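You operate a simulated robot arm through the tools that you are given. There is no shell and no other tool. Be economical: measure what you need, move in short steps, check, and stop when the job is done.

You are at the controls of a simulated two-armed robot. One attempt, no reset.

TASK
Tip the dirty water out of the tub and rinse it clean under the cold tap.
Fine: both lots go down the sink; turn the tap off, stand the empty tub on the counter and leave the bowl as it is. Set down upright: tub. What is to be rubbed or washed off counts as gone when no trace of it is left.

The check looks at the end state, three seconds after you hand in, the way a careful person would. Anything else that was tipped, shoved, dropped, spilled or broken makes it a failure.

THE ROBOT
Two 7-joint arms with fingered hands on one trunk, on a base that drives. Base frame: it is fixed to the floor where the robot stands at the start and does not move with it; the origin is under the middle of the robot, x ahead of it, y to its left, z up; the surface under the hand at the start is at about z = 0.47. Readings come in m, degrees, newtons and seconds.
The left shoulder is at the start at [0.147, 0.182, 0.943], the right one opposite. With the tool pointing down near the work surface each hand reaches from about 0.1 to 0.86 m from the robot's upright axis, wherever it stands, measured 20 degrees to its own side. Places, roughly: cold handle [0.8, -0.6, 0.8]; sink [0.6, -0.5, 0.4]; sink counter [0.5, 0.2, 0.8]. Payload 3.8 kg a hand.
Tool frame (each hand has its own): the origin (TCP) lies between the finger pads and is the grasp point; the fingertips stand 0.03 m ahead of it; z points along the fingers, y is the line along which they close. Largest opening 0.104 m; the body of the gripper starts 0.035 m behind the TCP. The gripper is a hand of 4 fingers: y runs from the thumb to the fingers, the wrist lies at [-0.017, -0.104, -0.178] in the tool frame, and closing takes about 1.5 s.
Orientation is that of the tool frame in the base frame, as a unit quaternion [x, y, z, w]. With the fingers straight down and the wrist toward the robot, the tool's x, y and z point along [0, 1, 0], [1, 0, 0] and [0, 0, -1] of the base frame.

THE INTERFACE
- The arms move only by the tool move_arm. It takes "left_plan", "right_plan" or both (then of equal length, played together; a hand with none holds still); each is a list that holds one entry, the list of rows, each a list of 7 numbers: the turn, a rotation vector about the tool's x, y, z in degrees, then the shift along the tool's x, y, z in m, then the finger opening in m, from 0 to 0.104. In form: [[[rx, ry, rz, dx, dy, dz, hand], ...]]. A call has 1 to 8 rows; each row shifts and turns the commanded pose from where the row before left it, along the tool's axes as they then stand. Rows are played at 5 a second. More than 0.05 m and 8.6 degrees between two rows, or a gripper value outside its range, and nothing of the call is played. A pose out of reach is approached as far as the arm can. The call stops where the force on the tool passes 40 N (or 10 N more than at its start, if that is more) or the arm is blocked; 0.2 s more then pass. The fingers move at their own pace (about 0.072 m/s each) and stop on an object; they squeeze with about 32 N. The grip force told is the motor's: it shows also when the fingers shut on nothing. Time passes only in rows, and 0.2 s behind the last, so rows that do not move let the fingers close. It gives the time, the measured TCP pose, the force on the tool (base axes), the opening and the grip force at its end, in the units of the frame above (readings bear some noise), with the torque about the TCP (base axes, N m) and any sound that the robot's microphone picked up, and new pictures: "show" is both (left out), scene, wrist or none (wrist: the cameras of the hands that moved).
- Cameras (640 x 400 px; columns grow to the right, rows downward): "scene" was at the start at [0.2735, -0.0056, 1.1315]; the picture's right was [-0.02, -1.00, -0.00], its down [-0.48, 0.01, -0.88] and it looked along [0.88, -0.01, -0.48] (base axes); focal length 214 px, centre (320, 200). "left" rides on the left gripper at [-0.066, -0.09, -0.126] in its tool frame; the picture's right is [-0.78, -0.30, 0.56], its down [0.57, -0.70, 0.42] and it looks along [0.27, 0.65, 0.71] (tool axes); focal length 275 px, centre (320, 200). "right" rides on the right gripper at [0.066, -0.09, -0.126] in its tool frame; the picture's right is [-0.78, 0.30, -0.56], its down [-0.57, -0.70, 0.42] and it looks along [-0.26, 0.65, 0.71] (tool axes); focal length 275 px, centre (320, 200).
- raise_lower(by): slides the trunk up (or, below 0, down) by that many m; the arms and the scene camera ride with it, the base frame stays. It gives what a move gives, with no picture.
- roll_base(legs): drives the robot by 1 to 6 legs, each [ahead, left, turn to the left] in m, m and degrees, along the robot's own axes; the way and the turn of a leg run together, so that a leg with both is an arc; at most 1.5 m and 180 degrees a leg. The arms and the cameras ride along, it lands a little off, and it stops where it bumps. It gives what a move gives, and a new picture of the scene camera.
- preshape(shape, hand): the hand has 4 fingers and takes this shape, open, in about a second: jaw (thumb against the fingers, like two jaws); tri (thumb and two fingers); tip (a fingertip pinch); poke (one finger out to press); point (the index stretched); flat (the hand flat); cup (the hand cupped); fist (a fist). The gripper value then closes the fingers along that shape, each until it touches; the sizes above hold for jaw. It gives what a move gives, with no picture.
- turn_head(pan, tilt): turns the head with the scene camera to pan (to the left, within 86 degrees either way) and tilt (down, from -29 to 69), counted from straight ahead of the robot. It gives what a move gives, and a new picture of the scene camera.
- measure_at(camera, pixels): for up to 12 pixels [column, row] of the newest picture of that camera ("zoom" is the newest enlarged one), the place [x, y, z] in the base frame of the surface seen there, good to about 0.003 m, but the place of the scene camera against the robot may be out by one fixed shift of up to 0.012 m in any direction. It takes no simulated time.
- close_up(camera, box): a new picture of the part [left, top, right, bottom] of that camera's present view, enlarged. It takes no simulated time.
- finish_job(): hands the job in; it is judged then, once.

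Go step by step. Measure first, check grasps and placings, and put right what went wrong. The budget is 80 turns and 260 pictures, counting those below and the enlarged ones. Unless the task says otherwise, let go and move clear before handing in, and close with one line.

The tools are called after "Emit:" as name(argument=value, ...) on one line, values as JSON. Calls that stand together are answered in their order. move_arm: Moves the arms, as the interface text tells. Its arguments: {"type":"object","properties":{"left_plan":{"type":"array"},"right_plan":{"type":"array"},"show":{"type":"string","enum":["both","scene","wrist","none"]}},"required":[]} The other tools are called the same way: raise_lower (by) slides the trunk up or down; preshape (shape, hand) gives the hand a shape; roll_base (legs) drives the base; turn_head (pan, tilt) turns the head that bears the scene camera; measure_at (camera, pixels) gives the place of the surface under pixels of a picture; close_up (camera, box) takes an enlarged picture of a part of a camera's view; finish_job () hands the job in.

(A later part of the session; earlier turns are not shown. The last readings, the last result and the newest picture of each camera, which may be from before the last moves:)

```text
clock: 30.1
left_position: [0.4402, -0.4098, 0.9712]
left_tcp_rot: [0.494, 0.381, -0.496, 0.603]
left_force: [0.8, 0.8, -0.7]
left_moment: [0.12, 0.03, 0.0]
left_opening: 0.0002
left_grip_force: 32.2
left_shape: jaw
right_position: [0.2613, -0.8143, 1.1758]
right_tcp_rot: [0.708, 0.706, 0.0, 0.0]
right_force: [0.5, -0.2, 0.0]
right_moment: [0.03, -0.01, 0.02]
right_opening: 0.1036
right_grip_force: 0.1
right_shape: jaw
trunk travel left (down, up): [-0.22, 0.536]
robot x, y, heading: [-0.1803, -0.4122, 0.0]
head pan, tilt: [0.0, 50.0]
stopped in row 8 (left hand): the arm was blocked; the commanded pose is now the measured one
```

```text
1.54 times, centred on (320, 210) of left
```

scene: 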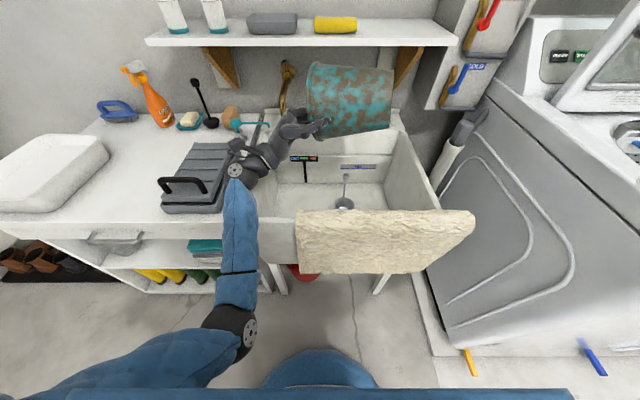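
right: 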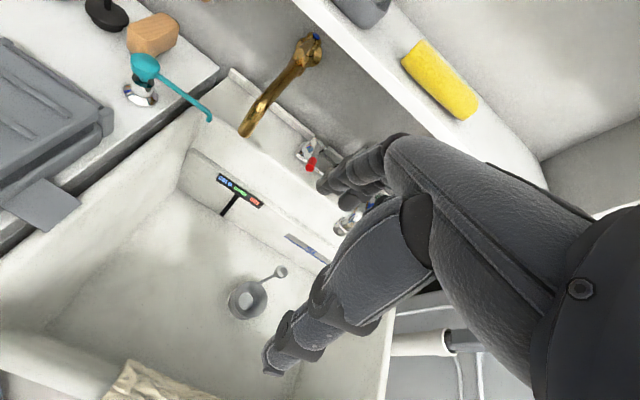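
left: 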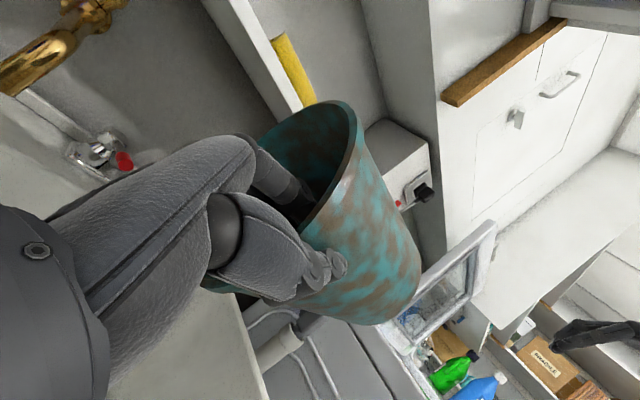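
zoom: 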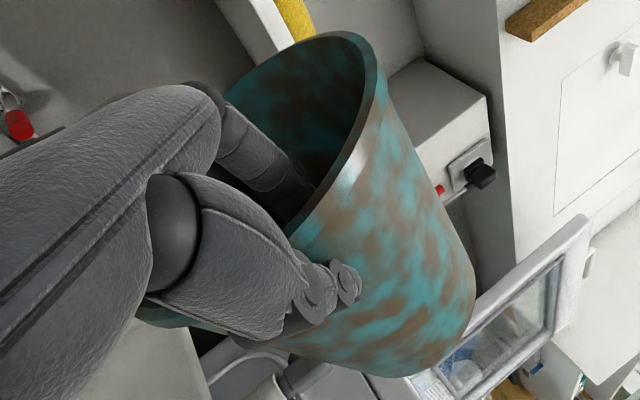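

The counter and case look undisturbed and the tub has emptied into the sink. I'll raise the trunk slightly to ease off the contact, then turn the tub upright again.

Emit:
raise_lower(by=0.03)

Emit:
move_arm(left_plan=[[[0, 8, 0, 0, 0, 0, 0], [0, 8, 0, 0, 0, 0, 0], [0, 8, 0, 0, 0, 0, 0], [0, 8, 0, 0, 0, 0, 0], [0, 8, 0, 0, 0, 0, 0], [0, 8, 0, 0, 0, 0, 0], [0, 8, 0, 0, 0, 0, 0], [0, 8, 0, 0, 0, 0, 0]]], show="none")

Emit:
move_arm(left_plan=[[[0, 8, 0, 0, 0, 0, 0], [0, 8, 0, 0, 0, 0, 0], [0, 8, 0, 0, 0, 0, 0], [0, 8, 0, 0, 0, 0, 0], [0, 6, 0, 0, 0, 0, 0]]])

```text
clock: 30.9
left_position: [0.4388, -0.4141, 1.0006]
left_tcp_rot: [0.491, 0.381, -0.5, 0.603]
left_force: [-0.1, 0.3, -1.2]
left_moment: [0.09, 0.05, 0.0]
left_opening: 0.0
left_grip_force: 32.1
left_shape: jaw
right_position: [0.2619, -0.8145, 1.2064]
right_tcp_rot: [0.708, 0.706, 0.0, -0.001]
right_force: [0.6, -1.5, 0.1]
right_moment: [0.01, 0.0, 0.01]
right_opening: 0.1039
right_grip_force: 0.0
right_shape: jaw
trunk travel left (down, up): [-0.25, 0.506]
robot x, y, heading: [-0.1815, -0.4173, -0.1]
head pan, tilt: [0.0, 50.0]
```

```text
clock: 32.7
left_position: [0.4379, -0.413, 1.0026]
left_tcp_rot: [0.681, 0.643, -0.163, 0.309]
left_force: [0.6, -0.5, -1.3]
left_moment: [0.02, 0.11, -0.02]
left_opening: 0.0001
left_grip_force: 32.5
left_shape: jaw
right_position: [0.2618, -0.8146, 1.2058]
right_tcp_rot: [0.708, 0.706, 0.0, 0.0]
right_force: [-0.6, -1.5, -0.6]
right_moment: [0.01, -0.04, 0.03]
right_opening: 0.1037
right_grip_force: 0.1
right_shape: jaw
trunk travel left (down, up): [-0.25, 0.506]
robot x, y, heading: [-0.1845, -0.4133, -0.1]
head pan, tilt: [0.0, 50.0]
```

```text
clock: 33.9
left_position: [0.4372, -0.4123, 1.0027]
left_tcp_rot: [0.698, 0.708, 0.068, 0.084]
left_force: [0.4, 0.7, -1.9]
left_moment: [0.0, 0.08, -0.01]
left_opening: 0.0
left_grip_force: 31.8
left_shape: jaw
right_position: [0.2622, -0.8143, 1.2062]
right_tcp_rot: [0.707, 0.707, 0.0, 0.0]
right_force: [0.9, -0.7, -0.3]
right_moment: [0.0, -0.01, 0.0]
right_opening: 0.1039
right_grip_force: 0.1
right_shape: jaw
trunk travel left (down, up): [-0.25, 0.506]
robot x, y, heading: [-0.1851, -0.4147, -0.4]
head pan, tilt: [0.0, 50.0]
```

scene: 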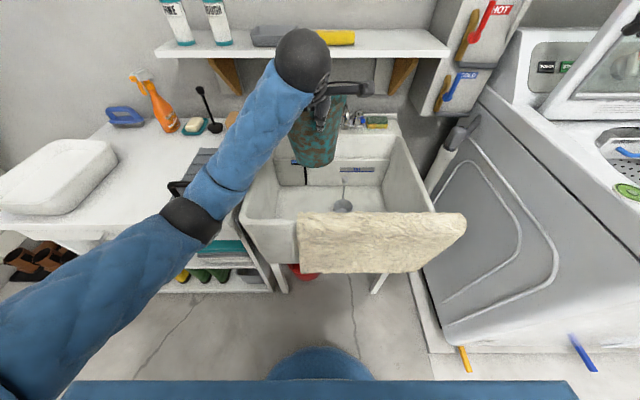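
left: 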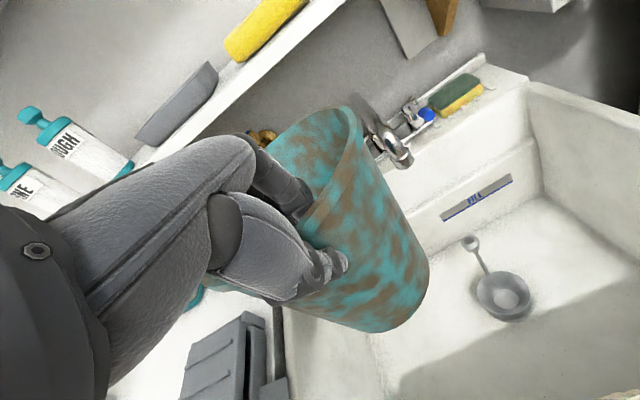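

The tub is upright and empty but still stained, and the sink looks clean. I'll pull the left hand back and to the left, then roll forward 0.08 m so the right hand can reach the blue lever.

Emit:
move_arm(left_plan=[[[0, 0, 0, 0.01, -0.025, 0, 0], [0, 0, 0, 0.01, -0.025, 0, 0], [0, 0, 0, 0.01, -0.025, 0, 0], [0, 0, 0, 0, 0, 0, 0]]], right_plan=[[[0, 0, 0, 0, 0, 0, 0.06], [0, 0, 0, 0, 0, 0, 0.06], [0, 0, 0, 0, 0, 0, 0.06], [0, 0, 0, 0, 0, 0, 0.06]]], show="none")

Emit:
roll_base(legs=[[0.08, 0, 0]])

```text
clock: 34.9
left_position: [0.3643, -0.3833, 0.9837]
left_tcp_rot: [0.698, 0.708, 0.067, 0.084]
left_force: [1.3, 0.5, -1.5]
left_moment: [0.01, 0.05, 0.0]
left_opening: 0.0001
left_grip_force: 32.0
left_shape: jaw
right_position: [0.2624, -0.8127, 1.2061]
right_tcp_rot: [0.708, 0.706, -0.001, 0.0]
right_force: [-0.7, 0.1, -0.3]
right_moment: [0.05, 0.01, -0.02]
right_opening: 0.0606
right_grip_force: 0.1
right_shape: jaw
trunk travel left (down, up): [-0.25, 0.506]
robot x, y, heading: [-0.1868, -0.4138, -0.2]
head pan, tilt: [0.0, 50.0]
```

```text
clock: 35.9
left_position: [0.4458, -0.3836, 0.9833]
left_tcp_rot: [0.697, 0.709, 0.067, 0.084]
left_force: [-0.1, 0.3, -1.9]
left_moment: [-0.04, 0.08, -0.01]
left_opening: 0.0001
left_grip_force: 31.7
left_shape: jaw
right_position: [0.3449, -0.815, 1.2063]
right_tcp_rot: [0.707, 0.707, 0.0, -0.001]
right_force: [0.8, -0.6, -1.1]
right_moment: [0.01, 0.03, 0.0]
right_opening: 0.0606
right_grip_force: 0.1
right_shape: jaw
trunk travel left (down, up): [-0.25, 0.506]
robot x, y, heading: [-0.1008, -0.4178, -0.2]
head pan, tilt: [0.0, 50.0]
```

scene: 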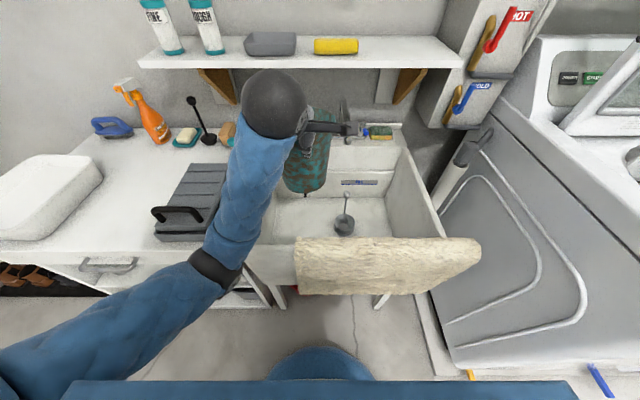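

The tub is held at (0.446, -0.384) with the lever area free. Now I'll turn the right hand so its wrist lies to the right and the jaws close along y, staying in free space above the sink front.

Emit:
move_arm(right_plan=[[[0, 0, -8.5, 0, 0, 0, 0.06], [0, 0, -8.5, 0, 0, 0, 0.06], [0, 0, -8.5, 0, 0, 0, 0.06], [0, 0, -8.5, 0, 0, 0, 0.06], [0, 0, -8.5, 0, 0, 0, 0.06], [0, 0, -8.5, 0, 0, 0, 0.06], [0, 0, -8.5, 0, 0, 0, 0.06], [0, 0, -8.5, 0, 0, 0, 0.06]]], show="none")

Emit:
move_arm(right_plan=[[[0, 0, -8.5, 0, 0, 0, 0.06], [0, 0, -8.5, 0, 0, 0, 0.06], [0, 0, -5, 0, 0, 0, 0.06], [0, -8, 0, 0, 0.02, 0, 0.06], [0, -8, 0, 0, 0.02, 0, 0.06], [0, -8, 0, 0, 0.02, 0, 0.06], [0, -8, 0, 0, 0.02, 0, 0.06], [0, -8, 0, 0, 0.02, 0, 0.06]]])

```text
clock: 37.7
left_position: [0.445, -0.3835, 0.9842]
left_tcp_rot: [0.697, 0.709, 0.067, 0.085]
left_force: [-0.1, 0.1, -1.3]
left_moment: [-0.03, 0.08, 0.0]
left_opening: 0.0002
left_grip_force: 32.0
left_shape: jaw
right_position: [0.2572, -0.6858, 1.1998]
right_tcp_rot: [0.192, 0.981, 0.0, -0.001]
right_force: [-0.2, 1.0, 0.4]
right_moment: [0.01, 0.0, 0.0]
right_opening: 0.0605
right_grip_force: 0.0
right_shape: jaw
right hand out of reach, approached as far as the arm can: row 4, 5, 6, 7, 8
trunk travel left (down, up): [-0.25, 0.506]
robot x, y, heading: [-0.099, -0.4122, -0.3]
head pan, tilt: [0.0, 50.0]
```

```text
clock: 39.5
left_position: [0.4445, -0.384, 0.9848]
left_tcp_rot: [0.698, 0.708, 0.068, 0.085]
left_force: [-0.1, -0.4, -0.9]
left_moment: [-0.04, 0.07, 0.02]
left_opening: 0.0
left_grip_force: 32.1
left_shape: jaw
right_position: [0.2082, -0.5372, 1.1996]
right_tcp_rot: [0.001, 0.94, -0.001, 0.343]
right_force: [0.2, 0.8, -0.1]
right_moment: [0.02, 0.0, -0.02]
right_opening: 0.0605
right_grip_force: 0.1
right_shape: jaw
right hand out of reach, approached as far as the arm can: row 1, 2, 3
trunk travel left (down, up): [-0.25, 0.506]
robot x, y, heading: [-0.1045, -0.4148, 0.2]
head pan, tilt: [0.0, 50.0]
```

scene: 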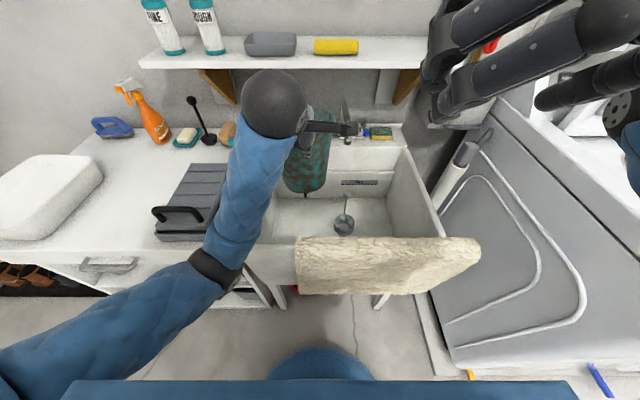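
right: 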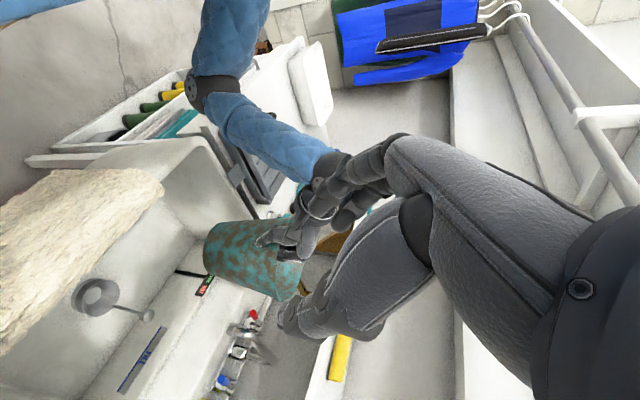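

The right hand now points forward and down, with z_tool ≈ (0.64, 0, -0.77) and jaws along y. I'll advance toward a point behind and above the blue lever tip, keeping right of the spout.

Emit:
move_arm(right_plan=[[[0, 0, 0, -0.016, -0.0145, 0.044, 0.06], [0, 0, 0, -0.016, -0.0145, 0.044, 0.06], [0, 0, 0, -0.016, -0.0145, 0.044, 0.06], [0, 0, 0, -0.016, -0.0145, 0.044, 0.06], [0, 0, 0, -0.016, 0, 0.044, 0.06], [0, 0, 0, -0.016, 0, 0.044, 0.06], [0, 0, 0, -0.016, 0, 0.044, 0.06], [0, 0, 0, 0, 0, 0, 0.06]]])

```text
clock: 41.3
left_position: [0.4449, -0.3841, 0.983]
left_tcp_rot: [0.698, 0.708, 0.068, 0.084]
left_force: [-0.1, 0.0, -1.8]
left_moment: [-0.01, 0.03, 0.0]
left_opening: 0.0
left_grip_force: 32.5
left_shape: jaw
right_position: [0.2064, -0.5502, 1.1676]
right_tcp_rot: [0.002, 0.94, -0.001, 0.342]
right_force: [0.7, -0.3, 0.0]
right_moment: [0.01, 0.03, 0.04]
right_opening: 0.0603
right_grip_force: 0.1
right_shape: jaw
right hand out of reach, approached as far as the arm can: row 1, 2, 3, 4, 5, 6, 7
trunk travel left (down, up): [-0.25, 0.506]
robot x, y, heading: [-0.1038, -0.4142, -0.1]
head pan, tilt: [0.0, 50.0]
```

scene: 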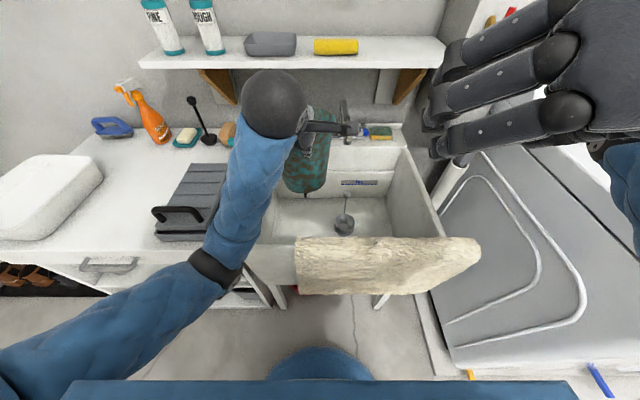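
right: 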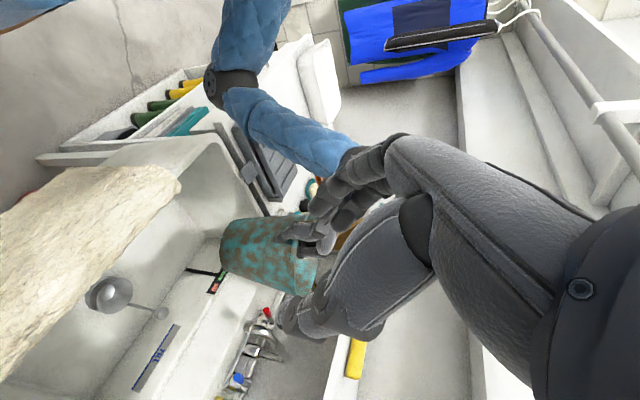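

The right arm can't carry that wrist-on-the-right pose forward; it stopped at (0.206, -0.55, 1.17) with nothing touched. I'll switch to a forward-pointing hand with thumb below and fingers above, and wrist behind, so it can grip the lever tip from the front.

Emit:
move_arm(right_plan=[[[-1.44, -1.44, 8.1, 0, 0, -0.045, 0.06], [-1.44, -1.44, 8.1, 0, 0, -0.045, 0.06], [-1.44, -1.44, 8.1, 0, 0, -0.045, 0.06], [-1.44, -1.44, 8.1, 0, 0, -0.03, 0.06], [-1.44, -1.44, 8.1, 0, 0, 0, 0.06], [-1.44, -1.44, 8.1, 0, 0, 0, 0.06], [-1.44, -1.44, 8.1, 0, 0, 0, 0.06], [-1.44, -1.44, 8.1, 0, 0, 0, 0.06]]], show="scene")

```text
clock: 43.1
left_position: [0.4443, -0.3842, 0.9838]
left_tcp_rot: [0.698, 0.708, 0.067, 0.084]
left_force: [-1.1, -0.1, -0.4]
left_moment: [-0.05, 0.08, 0.0]
left_opening: 0.0
left_grip_force: 31.5
left_shape: jaw
right_position: [0.0922, -0.5559, 1.3005]
right_tcp_rot: [0.471, 0.751, 0.272, 0.374]
right_force: [0.0, 0.8, 0.4]
right_moment: [0.01, -0.04, 0.0]
right_opening: 0.0606
right_grip_force: 0.1
right_shape: jaw
right hand out of reach, approached as far as the arm can: row 7, 8
trunk travel left (down, up): [-0.25, 0.506]
robot x, y, heading: [-0.1038, -0.4132, -0.3]
head pan, tilt: [0.0, 50.0]
```

scene: 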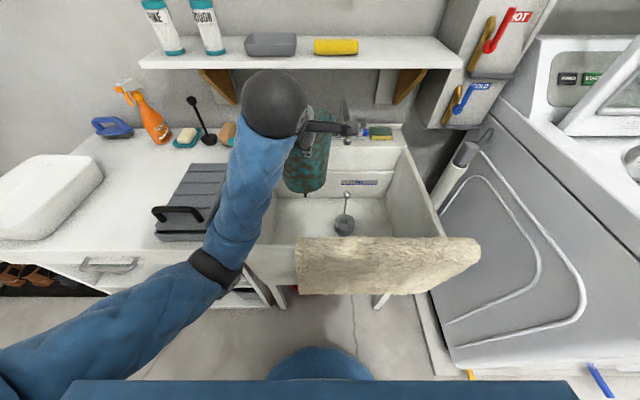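

The command follows the measured pose, and the hand is now close to the chest at (0.09, -0.556, 1.30). I'll finish the rotation while moving forward.

Emit:
move_arm(right_plan=[[[0, 0, 0, 0, 0, 0.045, 0.06], [0, 0, 0, 0, 0, 0.045, 0.06], [0, 0, 0, 0, 0, 0.045, 0.06], [-1.44, -1.44, 8.1, 0, 0, 0.045, 0.06], [-1.44, -1.44, 8.1, 0, 0, 0.04, 0.06], [-1.44, -1.44, 8.1, 0, 0, 0.03, 0.06]]])

```text
clock: 44.1
left_position: [0.4452, -0.3846, 0.9847]
left_tcp_rot: [0.698, 0.708, 0.068, 0.084]
left_force: [0.8, 0.0, -1.2]
left_moment: [0.03, 0.07, 0.05]
left_opening: 0.0
left_grip_force: 32.3
left_shape: jaw
right_position: [0.21, -0.5258, 1.3108]
right_tcp_rot: [0.49, 0.731, 0.288, 0.377]
right_force: [-10.5, -34.6, 2.6]
right_moment: [-0.74, 0.6, 6.61]
right_opening: 0.0602
right_grip_force: 0.0
right_shape: jaw
right hand out of reach, approached as far as the arm can: row 1, 2, 3, 4
trunk travel left (down, up): [-0.25, 0.506]
robot x, y, heading: [-0.1002, -0.412, -0.5]
head pan, tilt: [0.0, 50.0]
stopped in row 4 (right hand): the force on the tool passed its limit at 173 N (the readings are from after the stop); the commanded pose is now the measured one
```

scene: 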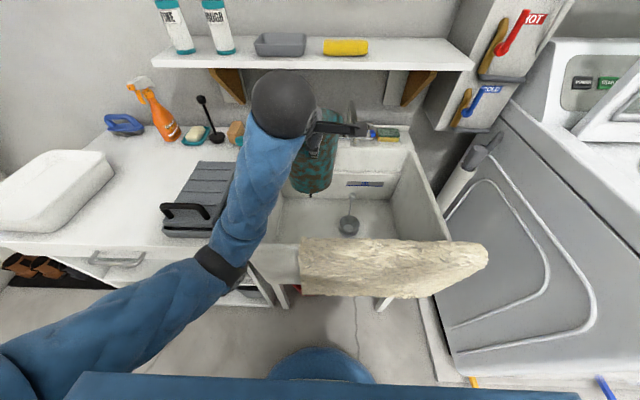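
right: 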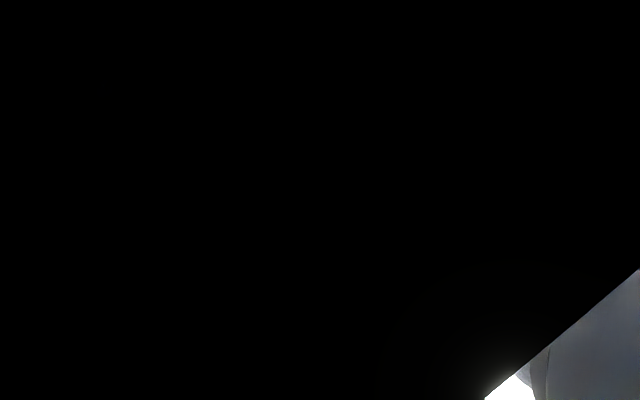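

The right hand was folded too close to the body and bumped the robot's own torso, and the wrist camera is covered. I'll move it outward to the right and forward to free it.

Emit:
move_arm(right_plan=[[[0, 0, 0, -0.03, -0.005, 0.012, 0.06], [0, 0, 0, -0.03, -0.005, 0.012, 0.06], [0, 0, 0, -0.035, 0.004, 0.0235, 0.06], [0, 0, 0, -0.035, 0.004, 0.0235, 0.06], [0, 0, 0, -0.03, 0.004, 0.03, 0.06], [0, 0, 0, -0.03, 0.004, 0.03, 0.06]]])

```text
clock: 45.5
left_position: [0.4456, -0.3839, 0.9838]
left_tcp_rot: [0.698, 0.708, 0.067, 0.085]
left_force: [0.0, 0.2, -1.8]
left_moment: [-0.02, 0.07, -0.01]
left_opening: 0.0002
left_grip_force: 32.5
left_shape: jaw
right_position: [0.3704, -0.6944, 1.3003]
right_tcp_rot: [0.491, 0.731, 0.288, 0.377]
right_force: [0.1, 0.5, 0.4]
right_moment: [0.0, 0.0, 0.01]
right_opening: 0.0601
right_grip_force: 0.0
right_shape: jaw
right hand out of reach, approached as far as the arm can: row 1
trunk travel left (down, up): [-0.25, 0.506]
robot x, y, heading: [-0.1018, -0.415, 0.0]
head pan, tilt: [0.0, 50.0]
```

scene: 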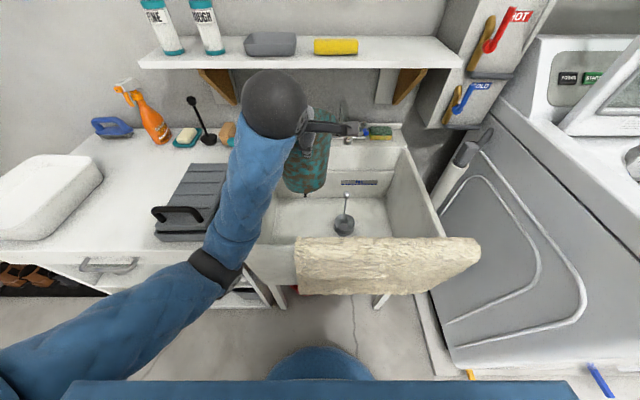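
right: 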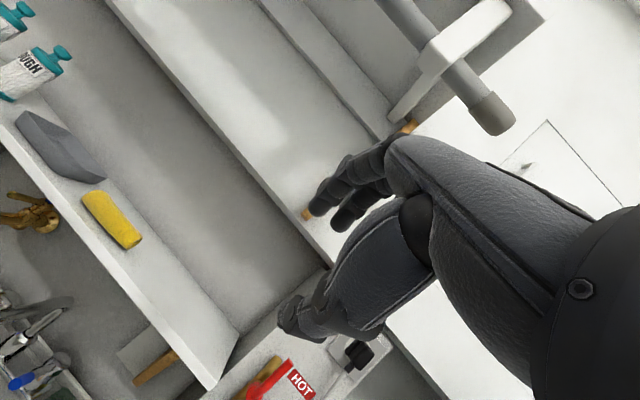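

The right hand is free at (0.370, -0.694, 1.300) and the scene is unchanged. I'll finish levelling it and start descending toward the front of the blue lever.

Emit:
move_arm(right_plan=[[[-1, -1.2, 6.9, 0, 0, 0, 0.06], [-1, -1.2, 6.9, 0, 0, 0, 0.06], [-1, -1.2, 6.9, 0, 0, 0, 0.06], [0, 0, 0, 0.005, -0.027, 0.04, 0.06], [0, 0, 0, 0.005, -0.027, 0.04, 0.06], [0, 0, 0, 0.005, -0.027, 0.04, 0.06], [0, 0, 0, 0.005, -0.027, 0.04, 0.06], [0, 0, 0, 0.005, -0.027, 0.04, 0.06]]])

```text
clock: 47.3
left_position: [0.4452, -0.3839, 0.9847]
left_tcp_rot: [0.697, 0.709, 0.067, 0.084]
left_force: [1.0, 0.1, -0.3]
left_moment: [-0.03, 0.05, 0.03]
left_opening: 0.0002
left_grip_force: 31.8
left_shape: jaw
right_position: [0.4215, -0.6981, 1.1769]
right_tcp_rot: [0.613, 0.611, 0.354, 0.354]
right_force: [-0.1, -0.2, 0.3]
right_moment: [-0.01, -0.01, 0.03]
right_opening: 0.0603
right_grip_force: 0.0
right_shape: jaw
right hand out of reach, approached as far as the arm can: row 6, 7, 8
trunk travel left (down, up): [-0.25, 0.506]
robot x, y, heading: [-0.104, -0.4146, 0.0]
head pan, tilt: [0.0, 50.0]
```

scene: 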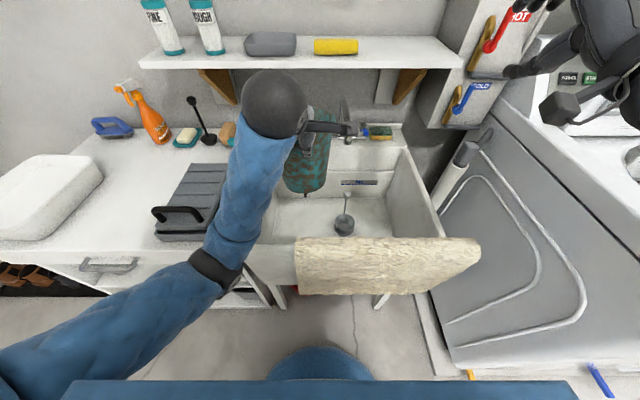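
right: 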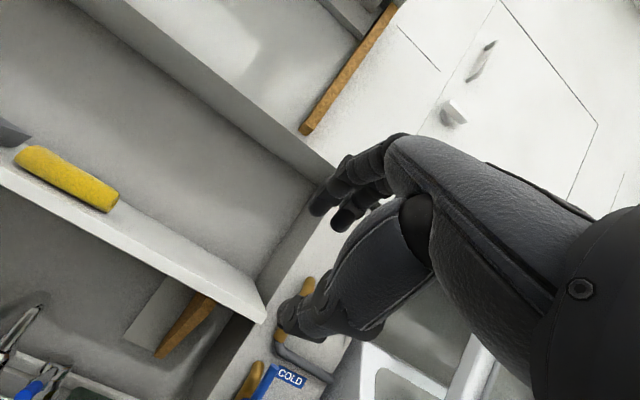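

In this pose the arm stops at (0.42, -0.70, 1.18). I'll return the hand to fingers-down, which has known reach, extend it over the sink, and pitch it up only once near the lever.

Emit:
move_arm(right_plan=[[[7.5, 0, 0, 0, 0, 0, 0.06], [7.5, 0, 0, 0, 0, 0, 0.06], [7.5, 0, 0, 0, 0, 0, 0.06], [7.5, 0, 0, 0, 0, 0, 0.06], [7.5, 0, 0, 0, 0.02, 0, 0.06], [7.5, 0, 0, 0, 0.03, 0, 0.06], [7.5, 0, 0, 0, 0.03, 0, 0.06], [7.5, 0, 0, 0, 0.03, 0, 0.06]]])

```text
clock: 49.1
left_position: [0.446, -0.3829, 0.9843]
left_tcp_rot: [0.698, 0.708, 0.069, 0.084]
left_force: [0.6, 0.5, -1.0]
left_moment: [-0.04, 0.02, -0.01]
left_opening: 0.0001
left_grip_force: 32.1
left_shape: jaw
right_position: [0.5239, -0.6954, 1.2098]
right_tcp_rot: [0.707, 0.707, 0.0, 0.0]
right_force: [0.2, -0.4, -0.2]
right_moment: [0.01, 0.02, -0.01]
right_opening: 0.0602
right_grip_force: 0.1
right_shape: jaw
trunk travel left (down, up): [-0.25, 0.506]
robot x, y, heading: [-0.1024, -0.4147, 0.1]
head pan, tilt: [0.0, 50.0]
```

scene: 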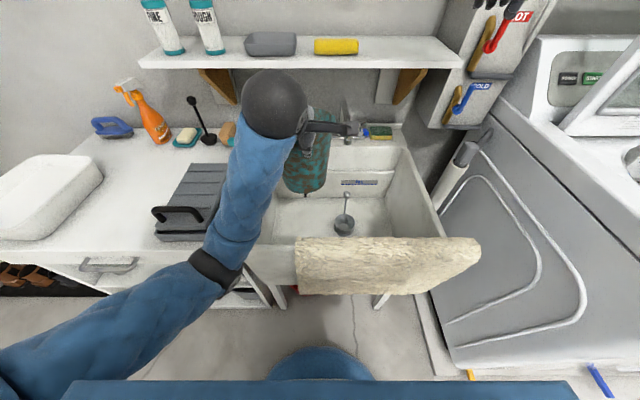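
right: 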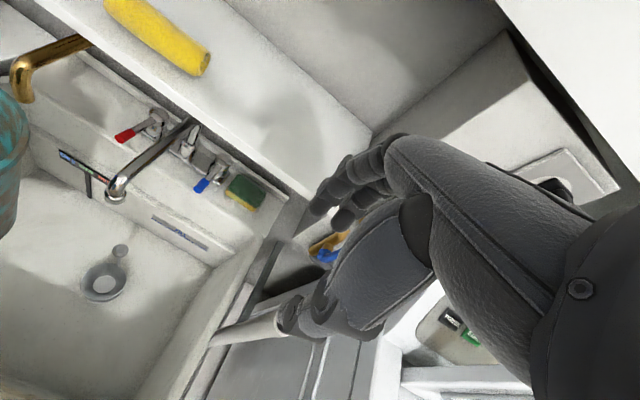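

The right hand is back in a normal fingers-down pose with a clear view of the tap: blue lever tip at (201,187), spout end at (113,190). I'll measure them from this camera.

Emit:
measure_at(camera="right", pixels=[[201, 187], [208, 180], [188, 155], [185, 145], [113, 192], [113, 180], [150, 155], [185, 128], [122, 135], [152, 118], [240, 187], [215, 170]])

Emit:
close_up(camera="right", box=[90, 90, 290, 215])

Emit:
preshape(hand="right", shape="poke")

Emit:
close_up(camera="right", box=[0, 0, 640, 400])

```text
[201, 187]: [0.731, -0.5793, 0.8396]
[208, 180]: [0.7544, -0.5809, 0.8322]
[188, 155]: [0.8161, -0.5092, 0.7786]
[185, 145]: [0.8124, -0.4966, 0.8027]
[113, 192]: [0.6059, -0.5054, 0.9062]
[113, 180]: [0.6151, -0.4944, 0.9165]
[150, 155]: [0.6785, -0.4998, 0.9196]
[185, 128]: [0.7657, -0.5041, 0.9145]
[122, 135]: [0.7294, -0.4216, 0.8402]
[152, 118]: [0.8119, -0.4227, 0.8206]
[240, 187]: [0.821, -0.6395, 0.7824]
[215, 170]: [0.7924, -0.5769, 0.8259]
```

```text
3.20 times, centred on (190, 152) of right
```

zoom: 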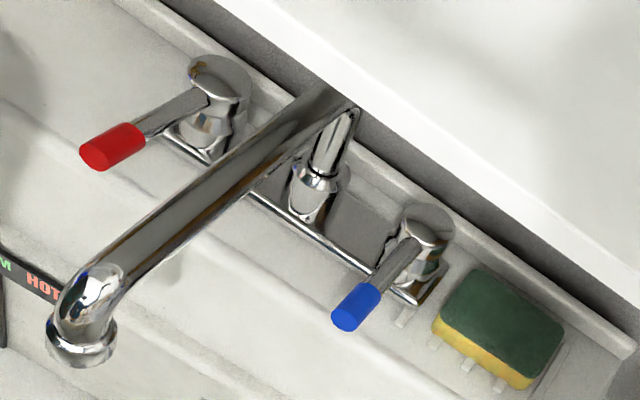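

```text
clock: 50.0
left_position: [0.4461, -0.3835, 0.9831]
left_tcp_rot: [0.698, 0.708, 0.067, 0.084]
left_force: [0.1, 0.2, -1.5]
left_moment: [-0.03, 0.05, 0.01]
left_opening: 0.0
left_grip_force: 32.2
left_shape: jaw
right_position: [0.5243, -0.6957, 1.21]
right_tcp_rot: [0.708, 0.707, 0.001, 0.0]
right_force: [-0.1, 1.3, -0.3]
right_moment: [-0.02, -0.02, 0.0]
right_opening: 0.0001
right_grip_force: 0.0
right_shape: poke
trunk travel left (down, up): [-0.25, 0.506]
robot x, y, heading: [-0.1018, -0.4113, 0.1]
head pan, tilt: [0.0, 50.0]
```

```text
1.00 times, centred on (320, 200) of right (not enlarged: the box is as wide or as high as the picture)
```

zoom: 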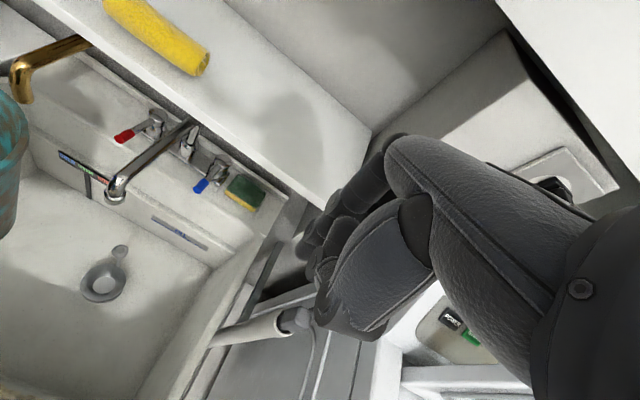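

Poke leaves one finger extended, with its tip near (303,255). I'll measure the finger so I know where it sits relative to the TCP.

Emit:
measure_at(camera="right", pixels=[[301, 253], [306, 248], [325, 220], [345, 195], [370, 175], [385, 150], [330, 240], [325, 300], [330, 265]])

Emit:
close_up(camera="right", box=[270, 120, 450, 340])

```text
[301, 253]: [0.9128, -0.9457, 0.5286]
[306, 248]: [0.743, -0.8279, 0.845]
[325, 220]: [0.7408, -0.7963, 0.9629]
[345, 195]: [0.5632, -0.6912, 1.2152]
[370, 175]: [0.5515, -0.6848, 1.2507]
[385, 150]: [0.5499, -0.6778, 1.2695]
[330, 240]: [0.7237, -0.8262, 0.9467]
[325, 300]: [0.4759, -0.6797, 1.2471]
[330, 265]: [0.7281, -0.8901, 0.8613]
```

```text
1.82 times, centred on (360, 230) of right
```

zoom: 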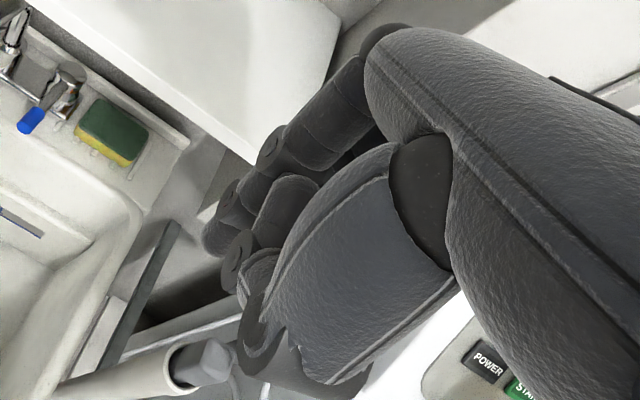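

The finger tip sits roughly 0.07 m ahead of the TCP, so it can go down between the lever and the spout with the hand above. The shelf overhead could be in the way, so I'll measure its edge first, along with the tip.

Emit:
measure_at(camera="right", pixels=[[80, 40], [200, 120], [300, 190], [360, 130], [304, 240], [310, 238], [308, 244], [315, 228], [160, 95]])

Emit:
measure_at(camera="scene", pixels=[[300, 66], [455, 60], [380, 66], [420, 80], [400, 40], [335, 45]])

```text
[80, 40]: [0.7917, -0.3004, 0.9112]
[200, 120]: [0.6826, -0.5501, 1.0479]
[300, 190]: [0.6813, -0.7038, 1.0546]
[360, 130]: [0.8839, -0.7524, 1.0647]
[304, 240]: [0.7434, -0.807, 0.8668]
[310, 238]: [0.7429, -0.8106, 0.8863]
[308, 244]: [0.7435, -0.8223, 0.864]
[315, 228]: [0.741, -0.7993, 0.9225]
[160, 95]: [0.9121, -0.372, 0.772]
```

```text
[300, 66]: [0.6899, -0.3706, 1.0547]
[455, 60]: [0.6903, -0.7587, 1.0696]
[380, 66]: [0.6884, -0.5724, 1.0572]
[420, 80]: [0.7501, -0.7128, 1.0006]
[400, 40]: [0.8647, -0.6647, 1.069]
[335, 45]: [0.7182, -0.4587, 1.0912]
```

The shelf's front edge is at x≈0.682 with its underside at about 1.04, so the finger has to come in from the front, below it. I'll pitch the hand about 24° and come down in front of the lever, right of the spout.

Emit:
move_arm(right_plan=[[[-8, 0, 0, 0, 0, 0, 0], [-8, 0, 0, 0, 0, 0, 0], [-8, 0, 0, 0, 0, 0, 0], [0, 0, 0, 0.0137, -0.0133, 0.0426, 0], [0, 0, 0, 0.0137, -0.0133, 0.0426, 0], [0, 0, 0, 0.0137, -0.0133, 0.0426, 0], [0, 0, 0, 0.0137, -0.0133, 0.0426, 0], [0, 0, 0, 0.0137, -0.0133, 0.0426, 0]]])

```text
clock: 51.8
left_position: [0.446, -0.3838, 0.9842]
left_tcp_rot: [0.698, 0.708, 0.068, 0.084]
left_force: [0.2, -0.2, -0.8]
left_moment: [-0.01, 0.08, 0.01]
left_opening: 0.0002
left_grip_force: 32.1
left_shape: jaw
right_position: [0.5502, -0.6276, 0.9891]
right_tcp_rot: [0.693, 0.69, 0.148, 0.148]
right_force: [0.0, -0.4, -0.5]
right_moment: [-0.01, -0.02, 0.02]
right_opening: 0.0
right_grip_force: 0.1
right_shape: poke
trunk travel left (down, up): [-0.25, 0.506]
robot x, y, heading: [-0.1017, -0.4129, -0.2]
head pan, tilt: [0.0, 50.0]
```

scene: 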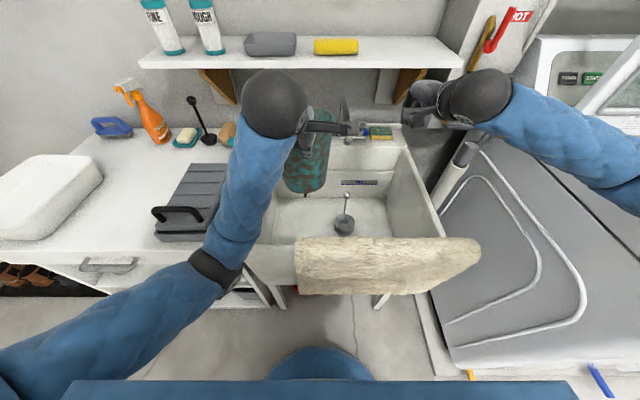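
right: 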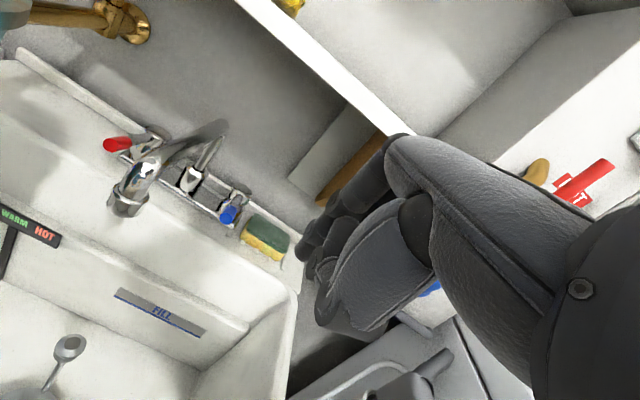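

The hand has room, and the lever's blue tip is at (228,214). I'll move closer, toward TCP (0.60, -0.55, 0.90).

Emit:
move_arm(right_plan=[[[0, 0, 0, 0.026, 0.003, 0.034, 0], [0, 0, 0, 0.026, 0.003, 0.034, 0], [0, 0, 0, 0.022, 0.003, 0.034, 0], [0, 0, 0, 0, 0, 0, 0]]])

Emit:
close_up(camera="right", box=[100, 80, 420, 300])

```text
clock: 52.8
left_position: [0.4448, -0.3842, 0.9837]
left_tcp_rot: [0.698, 0.708, 0.067, 0.085]
left_force: [-0.4, -0.1, -1.3]
left_moment: [-0.02, 0.11, 0.02]
left_opening: 0.0
left_grip_force: 32.0
left_shape: jaw
right_position: [0.6011, -0.5542, 0.8994]
right_tcp_rot: [0.693, 0.691, 0.148, 0.147]
right_force: [-0.9, -1.0, -0.2]
right_moment: [-0.01, 0.04, -0.02]
right_opening: 0.0
right_grip_force: 0.1
right_shape: poke
trunk travel left (down, up): [-0.25, 0.506]
robot x, y, heading: [-0.1003, -0.4132, -0.2]
head pan, tilt: [0.0, 50.0]
```

scene: 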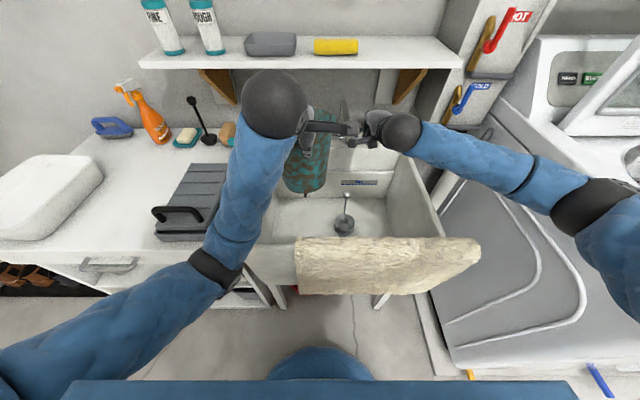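
right: 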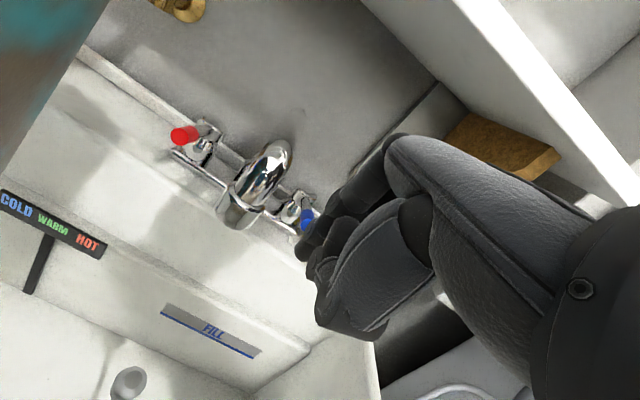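

```text
1.82 times, centred on (260, 190) of right
```

zoom: 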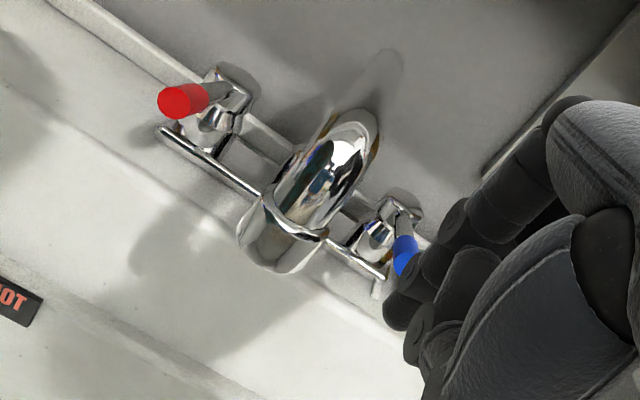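

The index finger is seen just right of the blue tip from this camera, which sits on the hand's left. I'll measure its tip and middle to know where it really is.

Emit:
measure_at(camera="zoom", pixels=[[395, 315], [405, 300], [425, 272], [455, 220], [500, 200], [520, 160], [402, 255], [408, 345], [430, 330]])

```text
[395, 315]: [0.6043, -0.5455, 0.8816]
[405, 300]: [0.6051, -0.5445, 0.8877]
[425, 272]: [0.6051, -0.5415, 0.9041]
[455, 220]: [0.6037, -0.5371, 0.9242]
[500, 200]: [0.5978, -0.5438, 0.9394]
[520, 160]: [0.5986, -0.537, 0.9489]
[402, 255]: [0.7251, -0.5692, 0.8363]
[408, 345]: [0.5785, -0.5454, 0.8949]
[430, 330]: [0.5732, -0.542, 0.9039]
```

The index tip is at about (0.61, -0.55, 0.875), and the curled fingers sit behind and above it. I'll lower about 5 cm, then slide forward along y≈-0.548, between the spout at -0.515 and the lever's left face at -0.57.

Emit:
move_arm(right_plan=[[[0, 0, 0, 0.006, -0.0195, 0.0439, 0], [0, 0, 0, 0, 0.031, 0.0138, 0], [0, 0, 0, 0, 0.031, 0.0138, 0], [0, 0, 0, 0, 0.031, 0.0138, 0], [0, 0, 0, 0, 0.031, 0.0138, 0], [0, 0, 0, 0, 0, 0, 0]]])

Emit:
close_up(camera="right", box=[200, 80, 440, 300])

```text
clock: 54.2
left_position: [0.4463, -0.3841, 0.9844]
left_tcp_rot: [0.698, 0.708, 0.067, 0.084]
left_force: [-0.4, -0.5, -1.3]
left_moment: [-0.03, 0.09, 0.0]
left_opening: 0.0001
left_grip_force: 32.2
left_shape: jaw
right_position: [0.738, -0.5509, 0.8492]
right_tcp_rot: [0.692, 0.691, 0.149, 0.148]
right_force: [-0.3, 1.5, 0.4]
right_moment: [0.02, 0.0, -0.01]
right_opening: 0.0
right_grip_force: 0.1
right_shape: poke
trunk travel left (down, up): [-0.25, 0.506]
robot x, y, heading: [-0.104, -0.4134, -0.2]
head pan, tilt: [0.0, 50.0]
```

scene: 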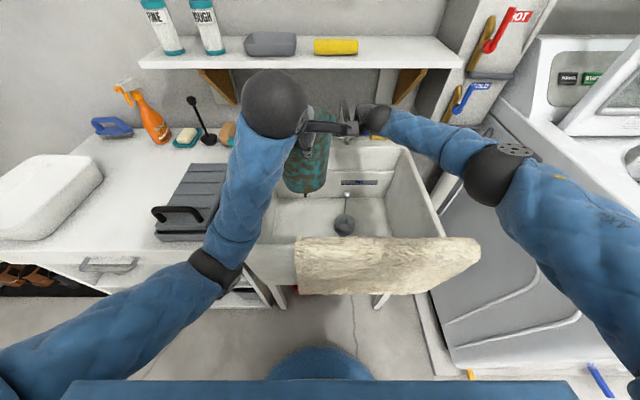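
right: 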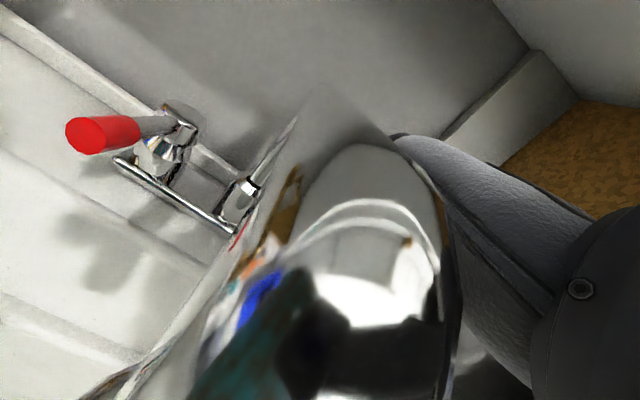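

```text
1.82 times, centred on (320, 190) of right
```

zoom: 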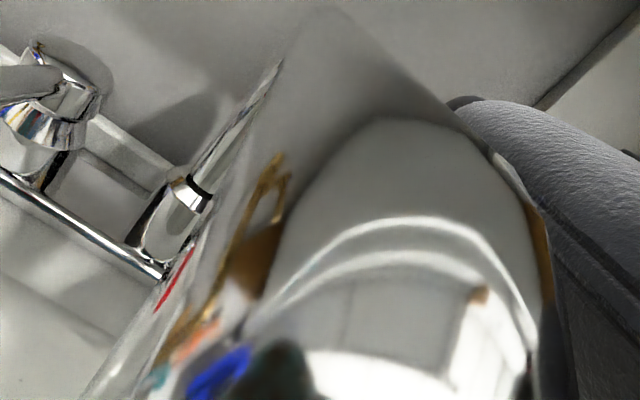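

The finger is in place with no contact force; the camera only sees the chrome spout beside it. I'll push the lever to the right in small steps and listen for water.

Emit:
move_arm(right_plan=[[[0, 0, 0, -0.012, 0, 0, 0], [0, 0, 0, -0.012, 0, 0, 0], [0, 0, 0, -0.012, 0.001, 0.0005, 0], [0, 0, 0, -0.012, 0.002, 0.001, 0], [0, 0, 0, -0.012, 0.003, 0.001, 0], [0, 0, 0, 0, 0, 0, 0]]])

Emit:
close_up(camera="scene", box=[260, 80, 460, 260])

```text
clock: 55.6
left_position: [0.4455, -0.3841, 0.9842]
left_tcp_rot: [0.697, 0.709, 0.067, 0.084]
left_force: [-0.3, -0.3, -1.1]
left_moment: [-0.03, 0.08, 0.0]
left_opening: 0.0003
left_grip_force: 32.0
left_shape: jaw
right_position: [0.7431, -0.6101, 0.8508]
right_tcp_rot: [0.692, 0.691, 0.148, 0.148]
right_force: [0.0, 0.9, 0.2]
right_moment: [0.0, 0.02, 0.01]
right_opening: 0.0001
right_grip_force: 0.1
right_shape: poke
trunk travel left (down, up): [-0.25, 0.506]
robot x, y, heading: [-0.1009, -0.4182, 0.0]
head pan, tilt: [0.0, 50.0]
```

scene: 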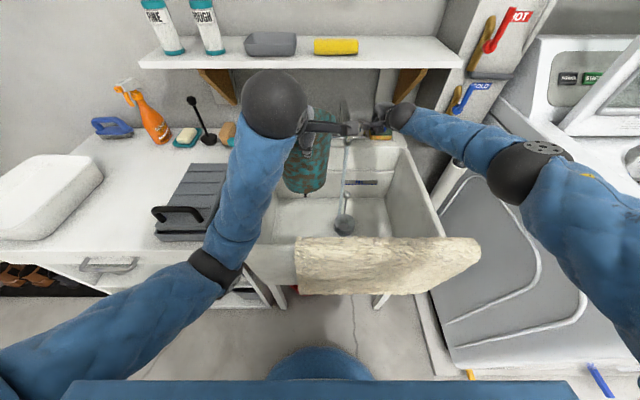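
right: 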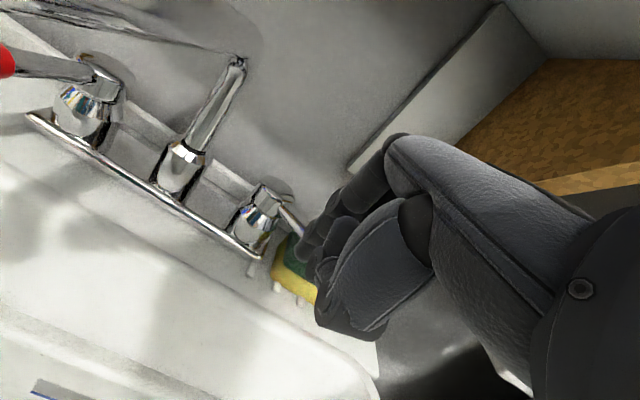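

```text
2.22 times, centred on (360, 170) of scene
```

zoom: 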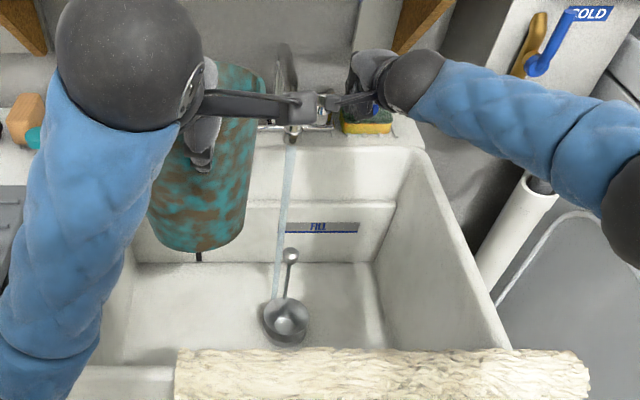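

Water is now running from the spout into the sink, seen as the pale stream at (285,220) in the zoom. I'll back the right hand out and park it to the right, clear of where the tub goes.

Emit:
move_arm(right_plan=[[[0, 0, 0, 0.008, 0, 0, 0], [0, 0, 0, 0, -0.0366, -0.0163, 0], [0, 0, 0, 0, -0.0366, -0.0163, 0], [0, 0, 0, 0, -0.0366, -0.0163, 0], [0, 0, 0, -0.02, -0.03, -0.0163, 0], [0, 0, 0, -0.04, 0, -0.0163, 0], [0, 0, 0, -0.04, 0, -0.0163, 0], [0, 0, 0, -0.02, -0.0366, -0.0163, 0]]])

Emit:
close_up(camera="right", box=[0, 0, 300, 250])

```text
clock: 57.4
left_position: [0.445, -0.3837, 0.9863]
left_tcp_rot: [0.698, 0.708, 0.067, 0.085]
left_force: [-0.1, -0.3, -1.1]
left_moment: [-0.01, 0.08, -0.01]
left_opening: 0.0
left_grip_force: 31.9
left_shape: jaw
right_position: [0.5384, -0.7187, 0.8843]
right_tcp_rot: [0.692, 0.691, 0.149, 0.147]
right_force: [-0.4, -0.1, 0.1]
right_moment: [0.03, 0.03, 0.04]
right_opening: 0.0
right_grip_force: 0.1
right_shape: poke
trunk travel left (down, up): [-0.25, 0.506]
robot x, y, heading: [-0.102, -0.4151, -0.1]
head pan, tilt: [0.0, 50.0]
```

scene: 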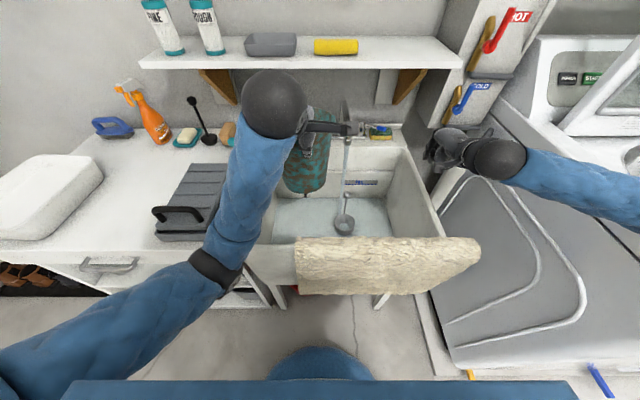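
right: 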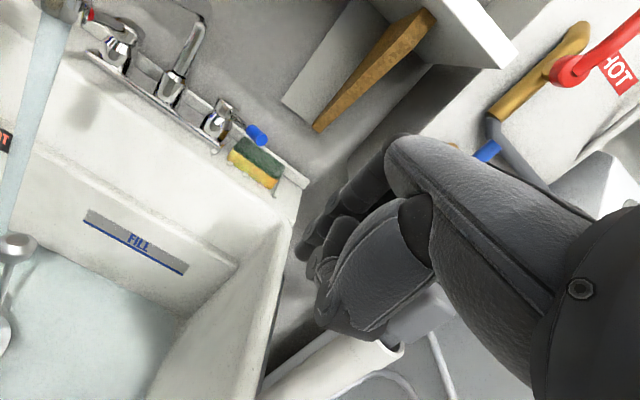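

```text
1.60 times, centred on (150, 125) of right
```

zoom: 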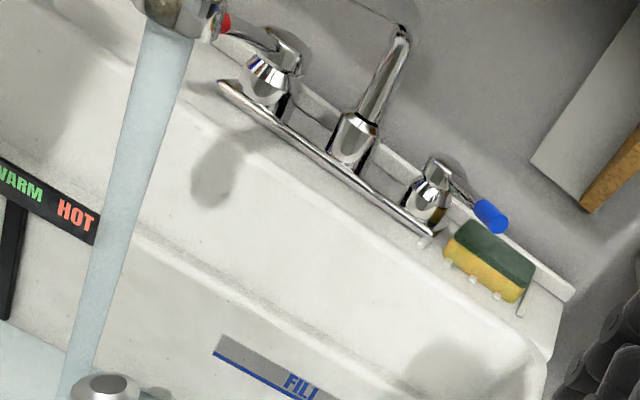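

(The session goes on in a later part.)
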